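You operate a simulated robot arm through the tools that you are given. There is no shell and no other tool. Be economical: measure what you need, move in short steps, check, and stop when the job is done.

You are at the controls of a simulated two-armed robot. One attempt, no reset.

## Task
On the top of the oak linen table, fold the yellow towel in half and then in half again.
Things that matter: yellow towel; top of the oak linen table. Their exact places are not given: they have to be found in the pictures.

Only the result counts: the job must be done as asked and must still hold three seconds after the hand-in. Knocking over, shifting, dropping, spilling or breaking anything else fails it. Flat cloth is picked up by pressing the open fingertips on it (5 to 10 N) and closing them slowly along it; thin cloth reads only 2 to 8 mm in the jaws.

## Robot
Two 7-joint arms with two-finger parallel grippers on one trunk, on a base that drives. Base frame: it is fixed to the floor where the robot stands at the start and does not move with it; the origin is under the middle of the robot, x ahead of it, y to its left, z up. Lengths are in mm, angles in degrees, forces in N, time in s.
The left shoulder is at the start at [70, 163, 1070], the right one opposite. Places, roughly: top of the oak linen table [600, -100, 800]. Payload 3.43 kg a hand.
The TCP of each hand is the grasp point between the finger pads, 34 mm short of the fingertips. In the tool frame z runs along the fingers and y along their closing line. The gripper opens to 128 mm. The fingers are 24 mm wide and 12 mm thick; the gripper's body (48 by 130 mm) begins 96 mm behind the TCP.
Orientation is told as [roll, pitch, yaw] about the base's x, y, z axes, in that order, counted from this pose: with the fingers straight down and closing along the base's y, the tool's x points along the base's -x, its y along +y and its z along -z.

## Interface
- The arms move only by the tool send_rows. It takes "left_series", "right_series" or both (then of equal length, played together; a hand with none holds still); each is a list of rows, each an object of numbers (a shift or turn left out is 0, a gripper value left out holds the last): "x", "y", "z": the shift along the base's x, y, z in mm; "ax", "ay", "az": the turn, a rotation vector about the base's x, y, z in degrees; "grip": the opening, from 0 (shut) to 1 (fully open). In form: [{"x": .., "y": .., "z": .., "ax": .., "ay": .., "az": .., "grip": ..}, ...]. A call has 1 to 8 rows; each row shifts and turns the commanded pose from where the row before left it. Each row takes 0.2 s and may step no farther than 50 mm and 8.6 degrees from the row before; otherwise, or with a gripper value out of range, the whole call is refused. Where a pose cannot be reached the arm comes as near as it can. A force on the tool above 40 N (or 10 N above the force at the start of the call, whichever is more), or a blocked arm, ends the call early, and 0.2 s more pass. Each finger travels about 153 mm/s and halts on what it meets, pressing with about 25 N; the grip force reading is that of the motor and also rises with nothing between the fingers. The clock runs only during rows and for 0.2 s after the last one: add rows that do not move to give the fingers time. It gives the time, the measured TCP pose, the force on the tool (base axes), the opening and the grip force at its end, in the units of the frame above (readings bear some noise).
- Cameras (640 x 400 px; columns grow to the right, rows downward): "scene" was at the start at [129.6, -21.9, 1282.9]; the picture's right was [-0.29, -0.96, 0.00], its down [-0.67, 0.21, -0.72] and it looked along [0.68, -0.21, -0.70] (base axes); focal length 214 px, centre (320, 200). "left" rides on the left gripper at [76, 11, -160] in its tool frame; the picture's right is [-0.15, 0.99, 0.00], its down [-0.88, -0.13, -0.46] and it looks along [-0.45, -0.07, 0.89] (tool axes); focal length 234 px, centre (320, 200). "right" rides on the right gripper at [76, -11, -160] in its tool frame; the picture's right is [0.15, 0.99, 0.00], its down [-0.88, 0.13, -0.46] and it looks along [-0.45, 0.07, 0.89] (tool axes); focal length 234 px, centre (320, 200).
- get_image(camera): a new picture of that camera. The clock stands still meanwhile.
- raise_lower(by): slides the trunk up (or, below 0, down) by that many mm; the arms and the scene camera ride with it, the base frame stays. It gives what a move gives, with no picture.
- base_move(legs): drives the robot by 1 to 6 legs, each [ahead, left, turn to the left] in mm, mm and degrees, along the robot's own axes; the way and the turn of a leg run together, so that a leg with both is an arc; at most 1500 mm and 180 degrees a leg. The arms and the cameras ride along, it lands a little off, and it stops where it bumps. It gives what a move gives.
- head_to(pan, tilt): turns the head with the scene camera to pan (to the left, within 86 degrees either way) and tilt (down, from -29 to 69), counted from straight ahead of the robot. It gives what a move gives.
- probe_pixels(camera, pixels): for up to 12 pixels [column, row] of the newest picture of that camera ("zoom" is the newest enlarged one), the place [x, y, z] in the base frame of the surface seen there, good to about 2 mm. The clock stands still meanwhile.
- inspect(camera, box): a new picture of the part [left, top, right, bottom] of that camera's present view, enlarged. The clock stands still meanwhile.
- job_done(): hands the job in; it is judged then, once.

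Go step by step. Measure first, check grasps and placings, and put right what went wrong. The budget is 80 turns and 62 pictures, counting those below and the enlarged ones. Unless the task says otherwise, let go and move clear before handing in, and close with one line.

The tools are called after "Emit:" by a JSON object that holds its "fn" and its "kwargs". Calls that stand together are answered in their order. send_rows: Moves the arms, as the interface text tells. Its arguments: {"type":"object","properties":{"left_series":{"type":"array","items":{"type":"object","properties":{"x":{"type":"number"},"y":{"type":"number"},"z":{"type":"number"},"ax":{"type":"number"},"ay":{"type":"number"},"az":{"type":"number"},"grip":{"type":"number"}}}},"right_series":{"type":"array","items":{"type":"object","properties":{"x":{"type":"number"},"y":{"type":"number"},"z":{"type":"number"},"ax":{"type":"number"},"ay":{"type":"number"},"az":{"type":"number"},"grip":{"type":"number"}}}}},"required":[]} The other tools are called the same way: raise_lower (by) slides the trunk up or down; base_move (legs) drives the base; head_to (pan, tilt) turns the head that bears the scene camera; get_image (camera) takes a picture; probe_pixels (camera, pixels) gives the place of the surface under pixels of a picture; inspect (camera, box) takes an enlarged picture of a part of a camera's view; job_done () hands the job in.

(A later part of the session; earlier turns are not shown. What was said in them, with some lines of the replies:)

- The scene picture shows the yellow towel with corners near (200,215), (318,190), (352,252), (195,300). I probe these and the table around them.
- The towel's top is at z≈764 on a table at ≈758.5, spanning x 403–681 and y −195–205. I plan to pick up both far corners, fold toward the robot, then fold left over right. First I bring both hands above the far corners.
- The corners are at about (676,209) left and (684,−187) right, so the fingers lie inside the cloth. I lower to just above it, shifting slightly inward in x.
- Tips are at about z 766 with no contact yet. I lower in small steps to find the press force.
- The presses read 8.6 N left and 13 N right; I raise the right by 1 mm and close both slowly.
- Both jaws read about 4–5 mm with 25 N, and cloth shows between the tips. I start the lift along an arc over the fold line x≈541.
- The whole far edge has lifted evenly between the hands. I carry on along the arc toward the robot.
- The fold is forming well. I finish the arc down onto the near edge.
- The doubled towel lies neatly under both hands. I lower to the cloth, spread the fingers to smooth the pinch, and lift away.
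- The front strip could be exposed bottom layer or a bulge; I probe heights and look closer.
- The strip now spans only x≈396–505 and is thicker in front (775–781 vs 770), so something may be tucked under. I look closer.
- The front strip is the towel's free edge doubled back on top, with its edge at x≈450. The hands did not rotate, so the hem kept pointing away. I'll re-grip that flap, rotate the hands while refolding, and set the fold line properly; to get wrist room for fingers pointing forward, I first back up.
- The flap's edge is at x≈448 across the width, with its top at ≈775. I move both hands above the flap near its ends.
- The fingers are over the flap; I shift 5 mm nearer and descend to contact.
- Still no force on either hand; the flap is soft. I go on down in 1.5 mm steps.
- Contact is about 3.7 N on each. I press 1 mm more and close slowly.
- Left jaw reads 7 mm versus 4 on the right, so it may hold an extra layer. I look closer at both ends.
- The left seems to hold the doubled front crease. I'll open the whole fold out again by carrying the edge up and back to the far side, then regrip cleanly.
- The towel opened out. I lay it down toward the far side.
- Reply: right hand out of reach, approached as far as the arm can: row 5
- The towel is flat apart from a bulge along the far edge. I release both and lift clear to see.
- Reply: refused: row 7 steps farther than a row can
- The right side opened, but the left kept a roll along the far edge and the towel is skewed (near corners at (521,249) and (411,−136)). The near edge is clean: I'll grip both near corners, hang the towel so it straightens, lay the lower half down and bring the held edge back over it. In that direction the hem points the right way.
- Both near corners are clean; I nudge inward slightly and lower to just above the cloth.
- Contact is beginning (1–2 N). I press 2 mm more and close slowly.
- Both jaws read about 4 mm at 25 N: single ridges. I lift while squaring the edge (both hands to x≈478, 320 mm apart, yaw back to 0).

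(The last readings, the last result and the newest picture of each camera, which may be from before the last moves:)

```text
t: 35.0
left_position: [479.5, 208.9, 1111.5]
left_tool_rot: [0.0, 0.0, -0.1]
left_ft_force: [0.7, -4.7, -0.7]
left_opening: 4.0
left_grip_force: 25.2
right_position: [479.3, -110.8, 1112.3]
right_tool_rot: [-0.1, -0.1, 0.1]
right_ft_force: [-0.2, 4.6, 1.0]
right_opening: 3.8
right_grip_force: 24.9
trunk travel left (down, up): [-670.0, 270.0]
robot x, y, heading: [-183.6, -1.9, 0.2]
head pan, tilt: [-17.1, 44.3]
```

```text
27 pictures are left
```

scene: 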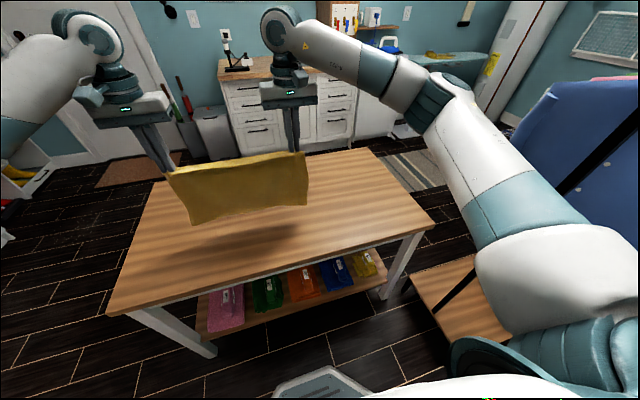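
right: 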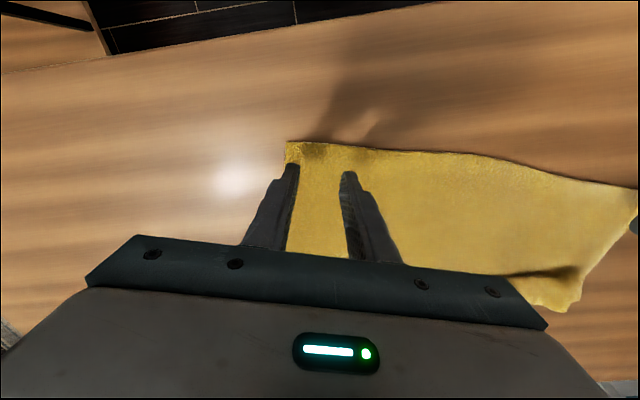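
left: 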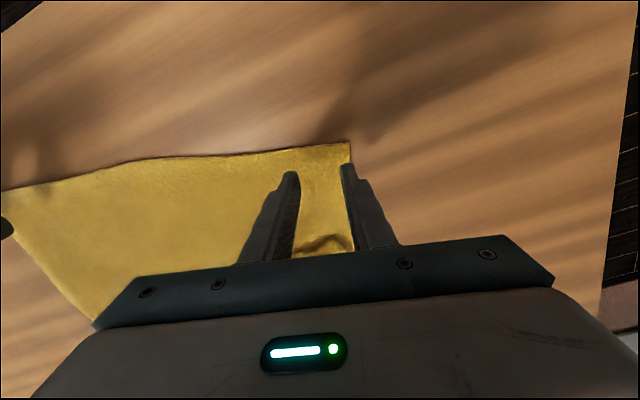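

The towel hangs freely between the hands. I check its lower edge for straightness.

Emit:
{"fn": "inspect", "kwargs": {"camera": "scene", "box": [140, 130, 332, 250]}}

Emit:
{"fn": "probe_pixels", "kwargs": {"camera": "zoom", "pixels": [[170, 312], [550, 250], [360, 285], [555, 80], [95, 140], [130, 230]]}}

```text
3.33 times, centred on (236, 190) of scene
```

zoom: 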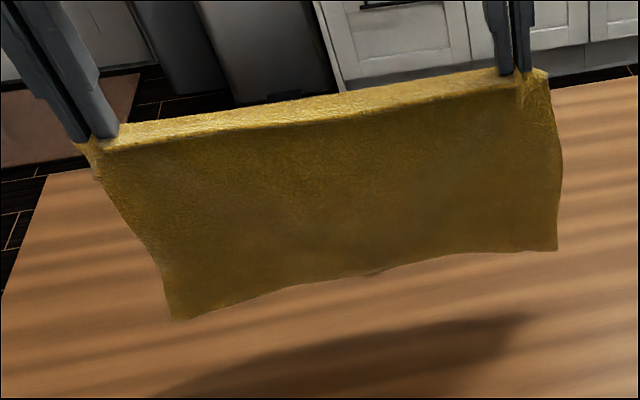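

```text
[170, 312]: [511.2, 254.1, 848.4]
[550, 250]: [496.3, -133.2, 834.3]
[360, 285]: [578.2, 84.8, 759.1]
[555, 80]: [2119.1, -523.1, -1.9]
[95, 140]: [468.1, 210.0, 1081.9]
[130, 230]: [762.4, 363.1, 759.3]
```

The towel hangs straight with its lower edge at z≈830. I shift it toward the robot and lower it until the edge nearly touches.

Emit:
{"fn": "send_rows", "kwargs": {"left_series": [{"x": -4, "z": -4}, {"x": -10, "z": -8}, {"x": -10, "z": -8}, {"x": -10, "z": -8}, {"x": -10, "z": -8}, {"x": -10, "z": -8}, {"x": -6, "z": -8}, {"x": -2, "z": -4}], "right_series": [{"x": -4, "z": -4}, {"x": -10, "z": -8}, {"x": -10, "z": -8}, {"x": -10, "z": -8}, {"x": -10, "z": -8}, {"x": -10, "z": -8}, {"x": -6, "z": -8}, {"x": -2, "z": -4}]}}

Emit:
{"fn": "send_rows", "kwargs": {"left_series": [{}, {"z": -4}, {"z": -4}, {"z": -4}, {"z": -3}, {}], "right_series": [{}, {"z": -4}, {"z": -4}, {"z": -4}, {"z": -3}, {}]}}

Emit:
{"fn": "inspect", "kwargs": {"camera": "scene", "box": [140, 150, 332, 270]}}

Emit:
{"fn": "probe_pixels", "kwargs": {"camera": "zoom", "pixels": [[150, 300], [550, 250], [350, 250], [300, 200], [300, 150], [300, 100]]}}

```text
t: 36.8
left_position: [417.8, 208.9, 1056.3]
left_tool_rot: [0.0, 0.0, 0.1]
left_ft_force: [-0.1, -4.1, -0.5]
left_opening: 3.8
left_grip_force: 24.4
right_position: [416.4, -111.6, 1056.0]
right_tool_rot: [0.0, 0.0, 0.0]
right_ft_force: [-0.7, 3.6, 0.2]
right_opening: 3.7
right_grip_force: 25.3
trunk travel left (down, up): [-670.0, 270.0]
robot x, y, heading: [-182.7, 2.2, 0.1]
head pan, tilt: [-17.1, 44.3]
```

```text
t: 38.2
left_position: [418.2, 208.6, 1039.6]
left_tool_rot: [-0.1, 0.0, 0.1]
left_ft_force: [1.2, -3.2, -0.7]
left_opening: 4.0
left_grip_force: 24.9
right_position: [415.7, -109.8, 1039.7]
right_tool_rot: [-0.1, 0.0, 0.0]
right_ft_force: [1.0, 3.9, 0.3]
right_opening: 3.9
right_grip_force: 24.6
trunk travel left (down, up): [-670.0, 270.0]
robot x, y, heading: [-177.9, -2.6, -0.2]
head pan, tilt: [-17.1, 44.3]
```

```text
3.33 times, centred on (236, 210) of scene
```

zoom: 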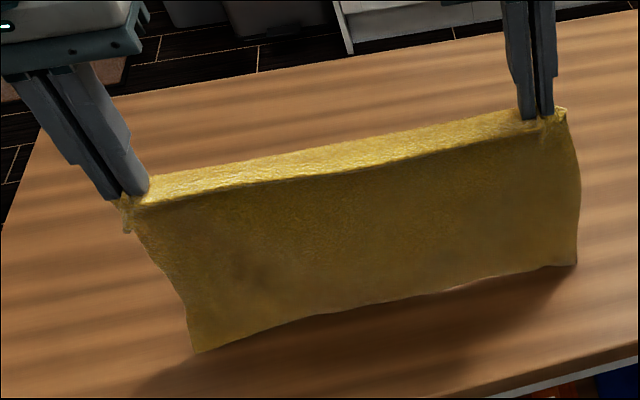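

```text
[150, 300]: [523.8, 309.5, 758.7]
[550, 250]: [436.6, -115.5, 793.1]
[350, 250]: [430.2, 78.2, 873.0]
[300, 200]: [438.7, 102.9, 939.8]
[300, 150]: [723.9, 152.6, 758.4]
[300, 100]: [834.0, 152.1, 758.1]
```

Emit:
{"fn": "probe_pixels", "kwargs": {"camera": "zoom", "pixels": [[196, 346], [205, 340], [290, 315], [380, 297], [450, 285], [572, 260]]}}

```text
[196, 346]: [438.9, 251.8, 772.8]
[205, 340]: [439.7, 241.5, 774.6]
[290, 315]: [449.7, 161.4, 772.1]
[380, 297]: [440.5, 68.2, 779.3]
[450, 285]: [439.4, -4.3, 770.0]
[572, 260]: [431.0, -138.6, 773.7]
```

The lower edge is level at x≈438, z≈771. I touch down and lay the lower half out away from the robot, moving ahead and down equally.

Emit:
{"fn": "send_rows", "kwargs": {"left_series": [{"z": -12}, {"x": 8, "z": -10}, {"x": 13, "z": -13}, {"x": 13, "z": -13}, {"x": 13, "z": -13}, {"x": 13, "z": -13}, {"x": 13, "z": -13}, {"x": 10, "z": -10}], "right_series": [{"z": -12}, {"x": 8, "z": -10}, {"x": 13, "z": -13}, {"x": 13, "z": -13}, {"x": 13, "z": -13}, {"x": 13, "z": -13}, {"x": 13, "z": -13}, {"x": 10, "z": -10}]}}

Emit:
{"fn": "inspect", "kwargs": {"camera": "scene", "box": [140, 150, 332, 270]}}

```text
t: 40.0
left_position: [500.9, 210.6, 942.9]
left_tool_rot: [-0.1, 0.1, -0.1]
left_ft_force: [0.1, -4.5, 0.3]
left_opening: 3.8
left_grip_force: 25.1
right_position: [499.8, -111.4, 942.8]
right_tool_rot: [0.1, 0.1, 0.0]
right_ft_force: [0.5, 3.5, 0.8]
right_opening: 3.8
right_grip_force: 24.4
trunk travel left (down, up): [-670.0, 270.0]
robot x, y, heading: [-179.2, 2.7, -0.1]
head pan, tilt: [-17.1, 44.3]
```

```text
3.33 times, centred on (236, 210) of scene
```

zoom: 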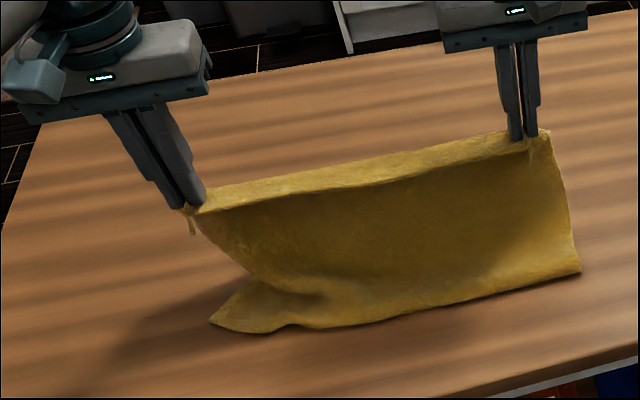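

Emit:
{"fn": "probe_pixels", "kwargs": {"camera": "zoom", "pixels": [[214, 320], [250, 328], [300, 325], [380, 315], [460, 295], [576, 268], [300, 295], [560, 200], [500, 240], [330, 270]]}}

```text
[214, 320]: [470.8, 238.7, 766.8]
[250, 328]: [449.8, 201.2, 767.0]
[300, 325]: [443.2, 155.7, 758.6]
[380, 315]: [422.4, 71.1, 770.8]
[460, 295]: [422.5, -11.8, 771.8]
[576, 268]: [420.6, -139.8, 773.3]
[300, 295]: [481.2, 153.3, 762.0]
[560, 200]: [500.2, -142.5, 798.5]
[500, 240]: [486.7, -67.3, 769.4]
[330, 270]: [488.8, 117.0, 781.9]
```

The right part's lower edge curled under a little and the left skewed. I lift it back to hanging and will redo the laying with a short drag so the edge trails.

Emit:
{"fn": "send_rows", "kwargs": {"left_series": [{"x": -8, "z": 18}, {"x": -12, "z": 18}, {"x": -14, "z": 18}, {"x": -14, "z": 18}, {"x": -14, "z": 18}, {"x": -14, "z": 18}, {"x": -14, "z": 12}, {"x": -8, "z": 4}], "right_series": [{"x": -8, "z": 18}, {"x": -12, "z": 18}, {"x": -14, "z": 18}, {"x": -14, "z": 18}, {"x": -14, "z": 18}, {"x": -14, "z": 18}, {"x": -14, "z": 12}, {"x": -8, "z": 4}]}}

Emit:
{"fn": "send_rows", "kwargs": {"left_series": [{}, {}, {}, {}, {}], "right_series": [{}, {}, {}, {}, {}]}}

Emit:
{"fn": "send_rows", "kwargs": {"left_series": [{"x": 6, "z": -10}, {"x": 10, "z": -14}, {"x": 12, "z": -11}, {"x": 12, "z": -7}, {"x": 12, "z": -7}, {"x": 12, "z": -7}, {"x": 12, "z": -8}, {"x": 6, "z": -5}], "right_series": [{"x": 6, "z": -10}, {"x": 10, "z": -14}, {"x": 12, "z": -11}, {"x": 12, "z": -7}, {"x": 12, "z": -7}, {"x": 12, "z": -7}, {"x": 12, "z": -8}, {"x": 6, "z": -5}]}}

Emit:
{"fn": "inspect", "kwargs": {"camera": "scene", "box": [140, 150, 332, 270]}}

```text
t: 41.8
left_position: [402.6, 208.4, 1067.1]
left_tool_rot: [0.1, 0.0, 0.0]
left_ft_force: [-0.2, -3.5, 0.0]
left_opening: 3.7
left_grip_force: 25.3
right_position: [400.0, -110.0, 1067.6]
right_tool_rot: [0.0, 0.0, 0.0]
right_ft_force: [-0.3, 4.0, 0.4]
right_opening: 4.1
right_grip_force: 24.8
trunk travel left (down, up): [-670.0, 270.0]
robot x, y, heading: [-181.1, 1.0, 0.2]
head pan, tilt: [-17.1, 44.3]
```

```text
t: 43.0
left_position: [402.7, 208.8, 1066.8]
left_tool_rot: [0.0, 0.1, 0.1]
left_ft_force: [0.3, -5.0, -0.4]
left_opening: 3.7
left_grip_force: 24.6
right_position: [401.8, -110.9, 1066.8]
right_tool_rot: [-0.1, 0.1, 0.0]
right_ft_force: [-0.6, 4.0, -0.4]
right_opening: 3.8
right_grip_force: 25.5
trunk travel left (down, up): [-670.0, 270.0]
robot x, y, heading: [-179.5, 1.2, 0.0]
head pan, tilt: [-17.1, 44.3]
```

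```text
t: 44.8
left_position: [484.3, 209.1, 998.0]
left_tool_rot: [-0.1, 0.0, 0.0]
left_ft_force: [0.1, -3.6, -0.7]
left_opening: 4.1
left_grip_force: 24.6
right_position: [482.5, -111.9, 997.2]
right_tool_rot: [-0.1, 0.1, 0.0]
right_ft_force: [0.9, 4.8, 0.2]
right_opening: 3.7
right_grip_force: 25.3
trunk travel left (down, up): [-670.0, 270.0]
robot x, y, heading: [-181.2, 2.1, 0.3]
head pan, tilt: [-17.1, 44.3]
```

```text
3.33 times, centred on (236, 210) of scene
```

zoom: 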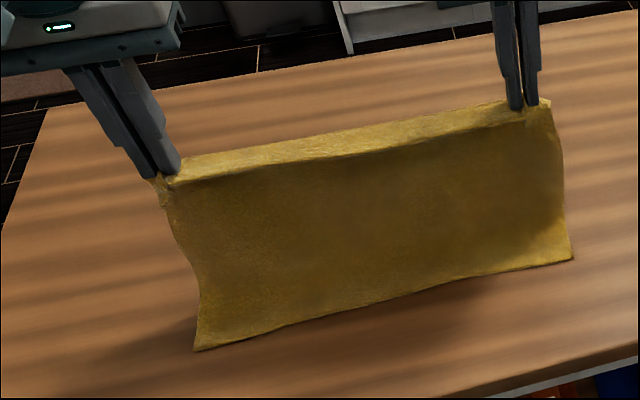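

Emit:
{"fn": "probe_pixels", "kwargs": {"camera": "zoom", "pixels": [[198, 348], [300, 318], [400, 295], [500, 272], [570, 257], [380, 250], [380, 200], [560, 200], [200, 290]]}}

```text
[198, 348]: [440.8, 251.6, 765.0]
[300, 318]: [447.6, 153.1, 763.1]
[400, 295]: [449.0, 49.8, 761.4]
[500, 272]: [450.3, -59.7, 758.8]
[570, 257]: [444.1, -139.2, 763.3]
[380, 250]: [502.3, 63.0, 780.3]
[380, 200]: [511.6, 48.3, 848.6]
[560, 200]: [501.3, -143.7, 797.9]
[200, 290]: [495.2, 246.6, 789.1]
```

The edge is now flat on the table at x≈447 and straight. I continue laying the lower half.

Emit:
{"fn": "send_rows", "kwargs": {"left_series": [{"x": 10, "z": -8}, {"x": 11, "z": -10}, {"x": 11, "z": -11}, {"x": 11, "z": -12}, {"x": 11, "z": -12}, {"x": 11, "z": -13}, {"x": 11, "z": -13}, {"x": 6, "z": -10}], "right_series": [{"x": 10, "z": -8}, {"x": 11, "z": -10}, {"x": 11, "z": -11}, {"x": 11, "z": -12}, {"x": 11, "z": -12}, {"x": 11, "z": -13}, {"x": 11, "z": -13}, {"x": 6, "z": -10}]}}

Emit:
{"fn": "inspect", "kwargs": {"camera": "scene", "box": [140, 150, 332, 270]}}

Emit:
{"fn": "probe_pixels", "kwargs": {"camera": "zoom", "pixels": [[200, 346], [300, 316], [400, 292], [568, 255], [380, 260], [380, 240], [380, 220], [380, 200], [555, 200], [540, 180], [220, 290]]}}

```text
t: 46.6
left_position: [568.0, 208.6, 908.9]
left_tool_rot: [0.0, 0.0, 0.1]
left_ft_force: [0.1, -3.6, 0.0]
left_opening: 4.0
left_grip_force: 25.2
right_position: [564.9, -109.5, 909.5]
right_tool_rot: [-0.1, 0.1, 0.1]
right_ft_force: [0.0, 2.8, 0.4]
right_opening: 3.7
right_grip_force: 25.5
trunk travel left (down, up): [-670.0, 270.0]
robot x, y, heading: [-178.9, -0.4, -0.3]
head pan, tilt: [-17.1, 44.3]
```

```text
3.33 times, centred on (236, 210) of scene
```

zoom: 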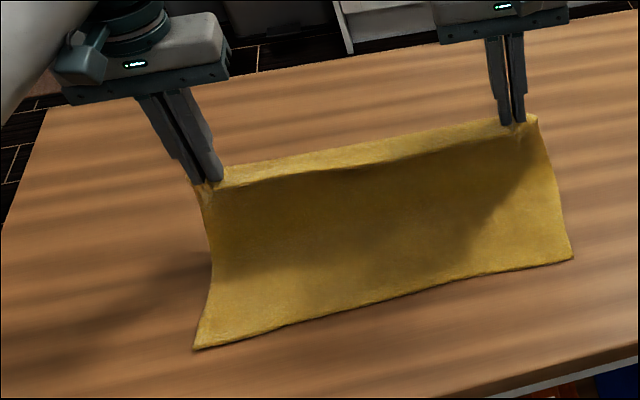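

```text
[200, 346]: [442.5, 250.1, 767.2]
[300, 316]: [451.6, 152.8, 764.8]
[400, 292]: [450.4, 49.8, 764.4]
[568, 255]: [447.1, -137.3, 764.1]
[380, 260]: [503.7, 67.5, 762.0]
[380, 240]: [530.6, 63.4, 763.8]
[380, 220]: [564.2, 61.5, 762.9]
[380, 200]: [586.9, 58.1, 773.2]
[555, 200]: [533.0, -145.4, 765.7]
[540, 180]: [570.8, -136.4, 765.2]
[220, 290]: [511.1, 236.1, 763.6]
```

The lower half is flat from x≈446 to ≈580 with the edge straight. Now I swing the held edge back over it to the near edge (grip point to x≈462).

Emit:
{"fn": "send_rows", "kwargs": {"left_series": [{"x": -15, "z": -2}, {"x": -16, "z": -7}, {"x": -16, "z": -11}, {"x": -16, "z": -16}, {"x": -14, "z": -19}, {"x": -12, "z": -21}, {"x": -10, "z": -18}, {"x": -7, "z": -8}], "right_series": [{"x": -15, "z": -2}, {"x": -16, "z": -7}, {"x": -16, "z": -11}, {"x": -16, "z": -16}, {"x": -14, "z": -19}, {"x": -12, "z": -21}, {"x": -9, "z": -18}, {"x": -5, "z": -8}]}}

Emit:
{"fn": "inspect", "kwargs": {"camera": "scene", "box": [140, 150, 332, 270]}}

```text
t: 48.4
left_position: [460.0, 209.1, 807.1]
left_tool_rot: [0.0, 0.0, 0.0]
left_ft_force: [-0.5, -3.7, 0.5]
left_opening: 3.9
left_grip_force: 25.1
right_position: [461.6, -111.2, 806.6]
right_tool_rot: [0.0, 0.0, -0.1]
right_ft_force: [0.5, 2.6, 0.7]
right_opening: 3.9
right_grip_force: 24.9
trunk travel left (down, up): [-670.0, 270.0]
robot x, y, heading: [-179.4, -1.8, 0.0]
head pan, tilt: [-17.1, 44.3]
```

```text
3.33 times, centred on (236, 210) of scene
```

zoom: 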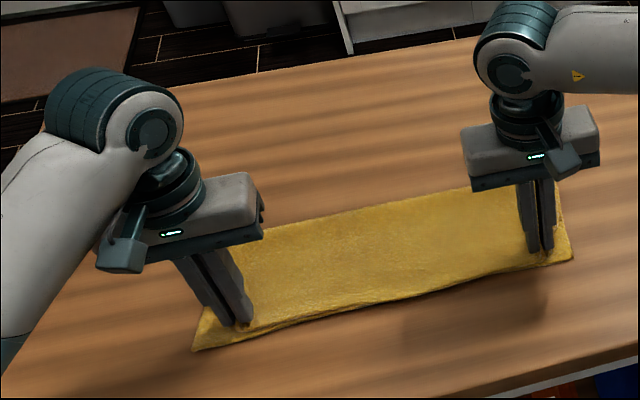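

The fold lies clean with edges matching. I lower slightly, open the fingers to smooth the pinch, and rise straight and slowly.

Emit:
{"fn": "send_rows", "kwargs": {"left_series": [{"y": 3, "z": -3}, {"y": 3, "z": -2}, {"grip": 0.1}, {"grip": 0.2}, {"grip": 0.3}, {"z": 6}, {"z": 12}, {"z": 30}], "right_series": [{"y": -3, "z": -3}, {"y": -3, "z": -2}, {"grip": 0.1}, {"grip": 0.2}, {"grip": 0.3}, {"z": 6}, {"z": 12}, {"z": 30}]}}

Emit:
{"fn": "send_rows", "kwargs": {"left_series": [{"y": 20, "z": 35}, {"y": 30, "z": 35}, {"y": 30, "z": 20}, {"y": 30}], "right_series": [{"y": -20, "z": 35}, {"y": -30, "z": 35}, {"y": -30, "z": 20}, {"y": -30}]}}

Emit:
{"fn": "inspect", "kwargs": {"camera": "scene", "box": [140, 150, 332, 270]}}

Emit:
{"fn": "probe_pixels", "kwargs": {"camera": "zoom", "pixels": [[196, 346], [215, 330], [568, 255], [550, 245], [556, 192], [230, 240], [380, 240], [300, 305], [400, 290], [480, 270]]}}

```text
t: 50.2
left_position: [460.6, 215.5, 850.4]
left_tool_rot: [0.0, 0.0, 0.0]
left_ft_force: [-0.5, -0.5, 1.1]
left_opening: 38.4
left_grip_force: 0.2
right_position: [461.9, -117.5, 850.1]
right_tool_rot: [0.0, 0.0, 0.1]
right_ft_force: [-0.2, -0.6, 0.3]
right_opening: 38.2
right_grip_force: 0.1
trunk travel left (down, up): [-670.0, 270.0]
robot x, y, heading: [-176.0, -2.1, 0.0]
head pan, tilt: [-17.1, 44.3]
```

```text
t: 51.2
left_position: [460.3, 326.2, 940.1]
left_tool_rot: [0.0, 0.0, -0.2]
left_ft_force: [-0.6, 0.9, -0.4]
left_opening: 38.4
left_grip_force: 0.2
right_position: [462.5, -226.8, 939.8]
right_tool_rot: [0.0, 0.0, 0.0]
right_ft_force: [0.1, 0.3, 0.9]
right_opening: 38.4
right_grip_force: 0.0
trunk travel left (down, up): [-670.0, 270.0]
robot x, y, heading: [-176.1, -1.0, -0.1]
head pan, tilt: [-17.1, 44.3]
```

```text
3.33 times, centred on (236, 210) of scene
```

zoom: 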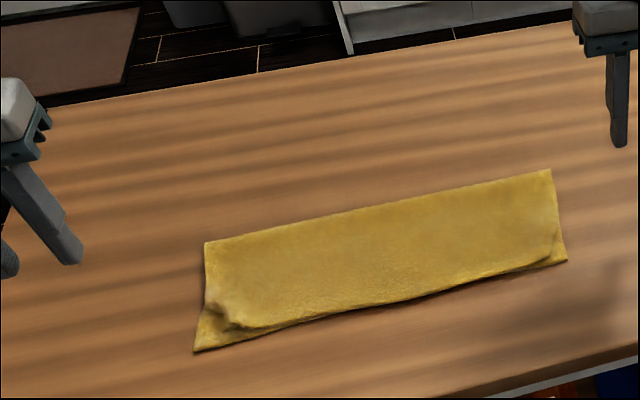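

```text
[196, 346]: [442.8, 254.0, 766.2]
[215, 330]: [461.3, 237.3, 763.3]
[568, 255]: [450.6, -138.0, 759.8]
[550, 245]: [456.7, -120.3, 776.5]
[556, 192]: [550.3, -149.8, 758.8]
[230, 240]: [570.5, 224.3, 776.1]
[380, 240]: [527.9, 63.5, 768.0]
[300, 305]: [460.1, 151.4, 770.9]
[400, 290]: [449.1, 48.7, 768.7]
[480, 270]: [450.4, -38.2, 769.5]
```

The first fold is clean: strip x≈446–585, y≈−140–254. For the second fold I'll bring the right end over to the left with the left hand, so I move the right arm away and the left hand above the right end.

Emit:
{"fn": "send_rows", "kwargs": {"left_series": [{}, {}, {"x": 8, "y": -46}, {"x": 8, "y": -48}, {"x": 8, "y": -48}, {"x": 8, "y": -48}, {"x": 8, "y": -48}, {"x": 8, "y": -48}], "right_series": [{"x": -10, "y": -35, "z": 15}, {"x": -10, "y": -35, "z": 15}, {"x": -10, "y": -35, "z": 15}, {"x": -10, "y": -35, "z": 15}, {"x": -10, "y": -35, "z": 15}, {"x": -10, "y": -10, "z": 15}, {}, {}]}}

Emit:
{"fn": "send_rows", "kwargs": {"left_series": [{"x": 2, "y": -45, "z": -10, "ax": 5, "grip": 0.31}, {"y": -45, "z": -20, "ax": 5}, {"y": -45, "z": -20}, {"y": -14, "z": -20}, {}]}}

Emit:
{"fn": "get_image", "kwargs": {"camera": "left"}}

Emit:
{"fn": "inspect", "kwargs": {"camera": "scene", "box": [180, 150, 372, 270]}}

```text
t: 53.0
left_position: [507.8, 37.6, 939.8]
left_tool_rot: [0.1, 0.0, 0.1]
left_ft_force: [0.5, 0.2, 0.4]
left_opening: 38.4
left_grip_force: 0.0
right_position: [402.9, -414.3, 1029.7]
right_tool_rot: [0.1, 0.0, 0.0]
right_ft_force: [0.2, -0.5, -0.5]
right_opening: 38.4
right_grip_force: 0.1
trunk travel left (down, up): [-670.0, 270.0]
robot x, y, heading: [-175.8, -1.4, 0.3]
head pan, tilt: [-17.1, 44.3]
```

```text
t: 54.2
left_position: [512.4, -108.5, 872.1]
left_tool_rot: [10.0, 0.0, 0.0]
left_ft_force: [0.4, 0.8, 0.4]
left_opening: 40.0
left_grip_force: 0.1
right_position: [401.6, -411.6, 1031.0]
right_tool_rot: [-0.1, 0.0, 0.0]
right_ft_force: [-0.3, -0.6, 1.0]
right_opening: 38.8
right_grip_force: 0.0
trunk travel left (down, up): [-670.0, 270.0]
robot x, y, heading: [-182.0, -2.6, -0.2]
head pan, tilt: [-17.1, 44.3]
```

```text
19 pictures are left
```

left: 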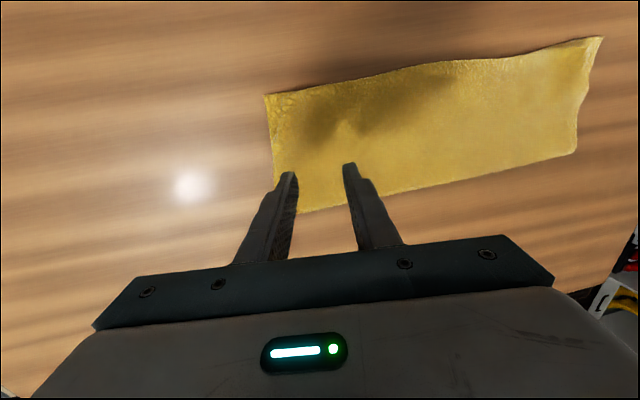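

```text
3.33 times, centred on (276, 210) of scene
```

zoom: 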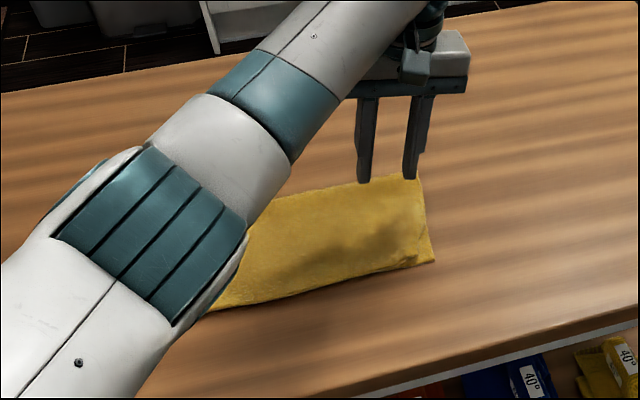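

Emit:
{"fn": "probe_pixels", "kwargs": {"camera": "left", "pixels": [[267, 100], [271, 135], [275, 165], [300, 211], [380, 190], [310, 140], [600, 40], [575, 150], [588, 90]]}}

Emit:
{"fn": "probe_pixels", "kwargs": {"camera": "zoom", "pixels": [[432, 262], [427, 230], [423, 200], [417, 184], [425, 215]]}}

```text
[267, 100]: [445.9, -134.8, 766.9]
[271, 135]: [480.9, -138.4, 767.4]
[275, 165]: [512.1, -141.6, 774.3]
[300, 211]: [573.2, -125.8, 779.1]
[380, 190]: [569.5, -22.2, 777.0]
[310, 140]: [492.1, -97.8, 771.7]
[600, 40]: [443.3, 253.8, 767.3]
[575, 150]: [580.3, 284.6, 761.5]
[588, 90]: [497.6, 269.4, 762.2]
```

```text
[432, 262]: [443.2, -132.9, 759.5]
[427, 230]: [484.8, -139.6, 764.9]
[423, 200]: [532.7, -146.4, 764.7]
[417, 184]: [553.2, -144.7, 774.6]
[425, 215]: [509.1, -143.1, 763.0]
```

The right end's edge is at y≈−143 at mid-width x≈510. I'll place the right finger just off that edge and the left finger on the cloth (hand rolled 10°), so both layers get gathered; moving down to just above.

Emit:
{"fn": "send_rows", "kwargs": {"left_series": [{"x": -2, "y": -13, "z": -10}, {"y": -12, "z": -20}, {"z": -20}, {"z": -12}, {"z": -3}, {"z": -2}, {}]}}

Emit:
{"fn": "send_rows", "kwargs": {"left_series": [{"z": -2}, {"z": -2}, {"z": -1}, {}]}}

```text
t: 55.8
left_position: [509.3, -134.7, 803.1]
left_tool_rot: [10.0, 0.0, 0.1]
left_ft_force: [0.1, -0.7, -0.1]
left_opening: 39.6
left_grip_force: 0.0
right_position: [401.1, -410.9, 1029.8]
right_tool_rot: [0.0, -0.1, 0.0]
right_ft_force: [-0.1, -1.1, -0.3]
right_opening: 38.5
right_grip_force: 0.1
trunk travel left (down, up): [-670.0, 270.0]
robot x, y, heading: [-176.8, -1.2, -0.1]
head pan, tilt: [-17.1, 44.3]
```

```text
t: 56.8
left_position: [508.8, -134.7, 799.4]
left_tool_rot: [9.9, 0.0, 0.0]
left_ft_force: [-0.1, 0.1, 3.6]
left_opening: 39.7
left_grip_force: 0.0
right_position: [401.7, -411.3, 1030.3]
right_tool_rot: [0.0, 0.0, -0.1]
right_ft_force: [-0.4, 0.1, -0.4]
right_opening: 38.2
right_grip_force: 0.1
trunk travel left (down, up): [-670.0, 270.0]
robot x, y, heading: [-183.0, -4.0, 0.0]
head pan, tilt: [-17.1, 44.3]
```

Contact at 3.6 N near the expected height. I press a bit more and close slowly.

Emit:
{"fn": "send_rows", "kwargs": {"left_series": [{"z": -1.5}, {"grip": 0.27}, {"grip": 0.22}, {"grip": 0.17}, {"grip": 0.12}, {"grip": 0.07}, {"grip": 0.0}, {}]}}

Emit:
{"fn": "get_image", "kwargs": {"camera": "left"}}

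```text
t: 58.6
left_position: [508.4, -134.6, 799.1]
left_tool_rot: [10.0, -0.2, 0.0]
left_ft_force: [2.0, 3.9, 12.0]
left_opening: 7.3
left_grip_force: 25.3
right_position: [401.6, -411.5, 1032.0]
right_tool_rot: [0.0, 0.0, 0.0]
right_ft_force: [-1.8, -0.4, 1.2]
right_opening: 38.3
right_grip_force: 0.0
trunk travel left (down, up): [-670.0, 270.0]
robot x, y, heading: [-185.5, -3.7, -0.1]
head pan, tilt: [-17.1, 44.3]
```

```text
17 pictures are left
```

left: 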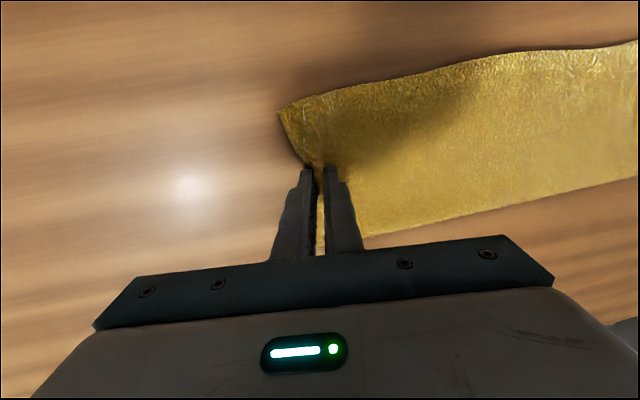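

The jaws read 7.3 mm, matching two layers doubled, with the edge drawn in. I lift gently, moving a little left, and check.

Emit:
{"fn": "send_rows", "kwargs": {"left_series": [{"z": 12}, {"y": 3, "z": 14}, {"y": 4, "z": 14}, {"y": 6, "z": 14}, {"y": 8, "z": 14}, {}]}}

Emit:
{"fn": "inspect", "kwargs": {"camera": "scene", "box": [180, 150, 372, 270]}}

Emit:
{"fn": "get_image", "kwargs": {"camera": "right"}}

```text
t: 60.0
left_position: [509.0, -114.4, 865.8]
left_tool_rot: [10.1, 0.1, 0.0]
left_ft_force: [0.3, 0.4, 0.5]
left_opening: 6.6
left_grip_force: 25.3
right_position: [402.0, -411.1, 1029.5]
right_tool_rot: [0.0, 0.1, 0.1]
right_ft_force: [-0.8, -0.2, -0.7]
right_opening: 38.2
right_grip_force: 0.0
trunk travel left (down, up): [-670.0, 270.0]
robot x, y, heading: [-179.3, 1.6, -0.0]
head pan, tilt: [-17.1, 44.3]
```

```text
3.33 times, centred on (276, 210) of scene
```

zoom: 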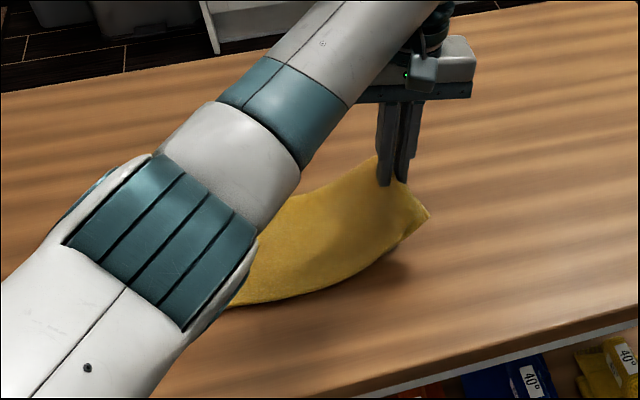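

```text
15 pictures are left
```

right: 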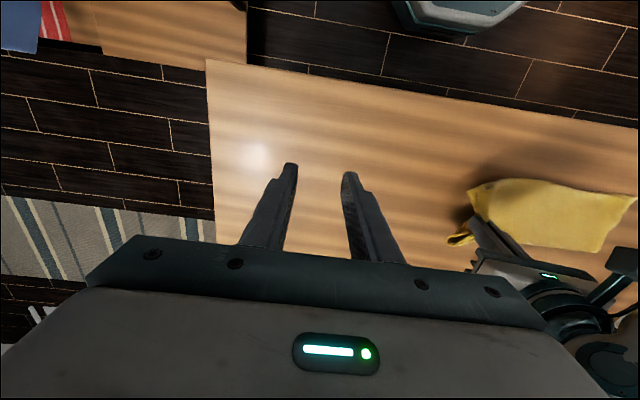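

Both layers rise together, with the corners trailing. I swing the end over in an arc about y≈58, rolling the hand gradually to the left side.

Emit:
{"fn": "send_rows", "kwargs": {"left_series": [{"y": 19, "z": 25, "ax": -3}, {"y": 18, "z": 22, "ax": -3}, {"y": 21, "z": 20, "ax": -2.5}, {"y": 24, "z": 16, "ax": -2.5}, {"y": 26, "z": 12, "ax": -3}, {"y": 28, "z": 8, "ax": -3}, {"y": 30, "z": 4.5, "ax": -2.5}, {"y": 28, "z": -1.5, "ax": -2.5}]}}

Emit:
{"fn": "get_image", "kwargs": {"camera": "scene"}}

Emit:
{"fn": "get_image", "kwargs": {"camera": "right"}}

```text
t: 61.8
left_position: [509.6, 82.6, 970.3]
left_tool_rot: [-12.1, 0.0, 0.0]
left_ft_force: [-0.3, 1.5, 0.7]
left_opening: 6.3
left_grip_force: 25.4
right_position: [402.3, -410.7, 1031.6]
right_tool_rot: [-0.1, 0.0, 0.0]
right_ft_force: [-1.1, 0.6, 1.6]
right_opening: 38.6
right_grip_force: 0.1
trunk travel left (down, up): [-670.0, 270.0]
robot x, y, heading: [-181.5, 0.1, -0.1]
head pan, tilt: [-17.1, 44.3]
```

```text
14 pictures are left
```

scene: 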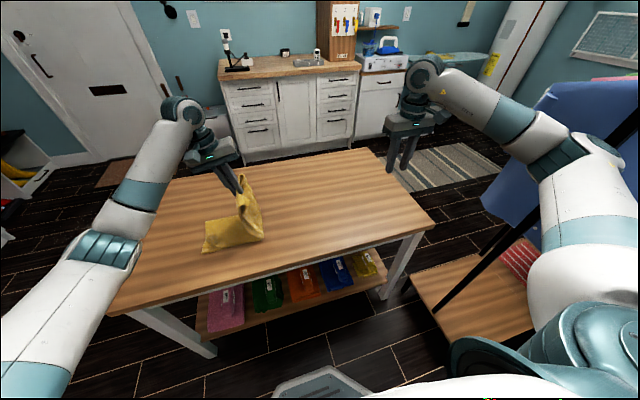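

```text
13 pictures are left
```

right: 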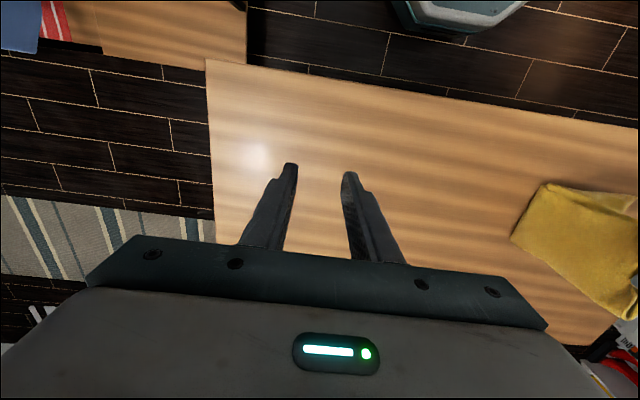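

Emit:
{"fn": "inspect", "kwargs": {"camera": "scene", "box": [170, 160, 298, 265]}}

Emit:
{"fn": "probe_pixels", "kwargs": {"camera": "scene", "pixels": [[203, 252], [205, 225], [207, 220], [230, 245], [262, 240], [250, 225], [235, 220]]}}

```text
3.81 times, centred on (234, 212) of scene
```

zoom: 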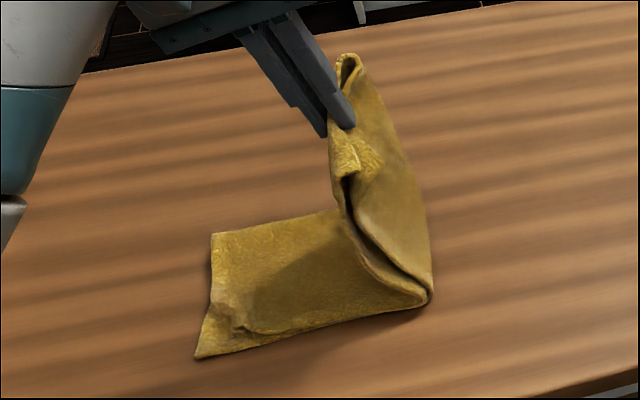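

```text
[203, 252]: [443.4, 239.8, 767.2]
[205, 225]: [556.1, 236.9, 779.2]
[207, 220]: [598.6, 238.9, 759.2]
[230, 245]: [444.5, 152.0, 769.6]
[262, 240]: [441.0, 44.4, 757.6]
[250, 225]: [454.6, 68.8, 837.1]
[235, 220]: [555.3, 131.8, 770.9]
```

Both layers are held together and the fold forms at y≈50. I complete the swing down toward the left end (y≈248).

Emit:
{"fn": "send_rows", "kwargs": {"left_series": [{"y": 24.4, "z": -2.3, "ax": -3}, {"y": 30.5, "z": -11, "ax": -3}, {"y": 27.5, "z": -15, "ax": -2.5}, {"y": 25, "z": -20, "ax": -2.5}, {"y": 22, "z": -24, "ax": -3}, {"y": 17, "z": -27, "ax": -2.5}, {"y": 12.5, "z": -29, "ax": -2.5}, {"y": 7.5, "z": -25, "ax": -3}]}}

Emit:
{"fn": "inspect", "kwargs": {"camera": "scene", "box": [170, 170, 298, 275]}}

```text
t: 63.6
left_position: [509.0, 248.1, 816.2]
left_tool_rot: [-34.1, 0.0, 0.0]
left_ft_force: [0.6, -0.2, 0.8]
left_opening: 6.1
left_grip_force: 24.7
right_position: [402.9, -409.9, 1032.0]
right_tool_rot: [0.0, 0.0, 0.0]
right_ft_force: [-0.3, 0.1, 0.3]
right_opening: 38.4
right_grip_force: 0.2
trunk travel left (down, up): [-670.0, 270.0]
robot x, y, heading: [-181.4, 4.8, 0.2]
head pan, tilt: [-17.1, 44.3]
```

```text
3.81 times, centred on (234, 222) of scene
```

zoom: 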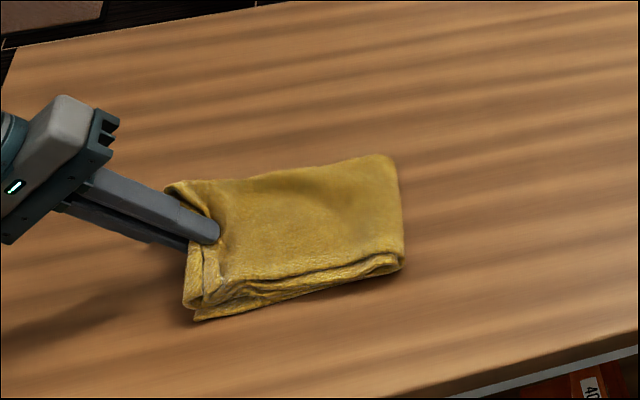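

The end lies neatly on the left end, with only the pinched hem turned. I lower a touch, open slightly and withdraw along the fingers up-left so the hem is drawn straight.

Emit:
{"fn": "send_rows", "kwargs": {"left_series": [{"z": -5}, {"grip": 0.08}, {"grip": 0.14}, {"grip": 0.18}, {"y": 6, "z": 6}, {"y": 10, "z": 13}, {"y": 20, "z": 30}, {"y": 25, "z": 40}]}}

Emit:
{"fn": "send_rows", "kwargs": {"left_series": [{"y": 25, "z": 40}, {"y": 25, "z": 30}, {"y": 20}, {}, {}]}}

Emit:
{"fn": "inspect", "kwargs": {"camera": "scene", "box": [170, 170, 298, 275]}}

Emit:
{"fn": "probe_pixels", "kwargs": {"camera": "zoom", "pixels": [[195, 318], [185, 290], [180, 185], [385, 158], [400, 265], [290, 220], [200, 220], [400, 250]]}}

```text
t: 65.4
left_position: [507.8, 309.0, 901.7]
left_tool_rot: [-34.0, 0.0, 0.0]
left_ft_force: [0.4, 0.9, 0.3]
left_opening: 22.7
left_grip_force: 0.1
right_position: [401.6, -411.0, 1030.6]
right_tool_rot: [0.0, 0.0, 0.0]
right_ft_force: [-0.4, -0.2, -0.6]
right_opening: 38.4
right_grip_force: 0.0
trunk travel left (down, up): [-670.0, 270.0]
robot x, y, heading: [-177.7, 2.8, -0.1]
head pan, tilt: [-17.1, 44.3]
```

```text
t: 66.6
left_position: [509.0, 378.9, 973.8]
left_tool_rot: [-34.0, 0.0, 0.0]
left_ft_force: [0.2, -0.1, -0.4]
left_opening: 22.8
left_grip_force: 0.0
right_position: [402.1, -411.9, 1029.7]
right_tool_rot: [0.0, 0.1, -0.1]
right_ft_force: [0.3, -0.1, 0.3]
right_opening: 38.7
right_grip_force: 0.0
trunk travel left (down, up): [-670.0, 270.0]
robot x, y, heading: [-178.8, 0.7, 0.1]
head pan, tilt: [-17.1, 44.3]
```

```text
3.81 times, centred on (234, 222) of scene
```

zoom: 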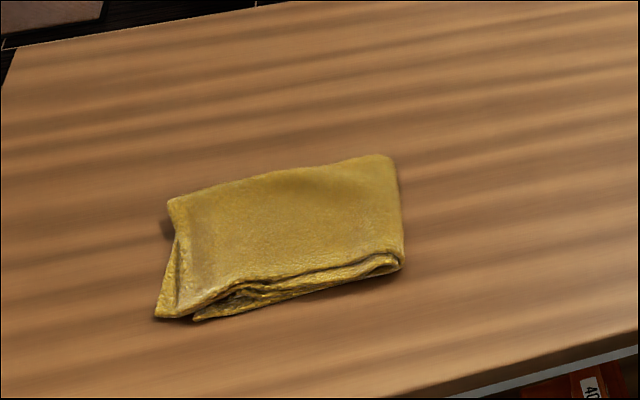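

```text
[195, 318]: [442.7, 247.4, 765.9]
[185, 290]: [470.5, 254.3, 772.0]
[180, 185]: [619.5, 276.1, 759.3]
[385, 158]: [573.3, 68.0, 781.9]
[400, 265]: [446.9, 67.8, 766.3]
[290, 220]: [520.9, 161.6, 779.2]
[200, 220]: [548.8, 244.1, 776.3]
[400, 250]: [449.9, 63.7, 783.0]
```

The towel is folded in quarters at about x 443–575, y 65–265. It lies flat at about 20 mm high, both hands are clear, and nothing else was touched. I hand in.

Emit:
{"fn": "job_done", "kwargs": {}}

```text
The job is handed in.
```

The yellow towel is folded in half and then in half again on top of the oak linen table. The top layer's near-left corner overhangs by roughly 25 mm. The hands have let go and are clear, and the job is handed in.
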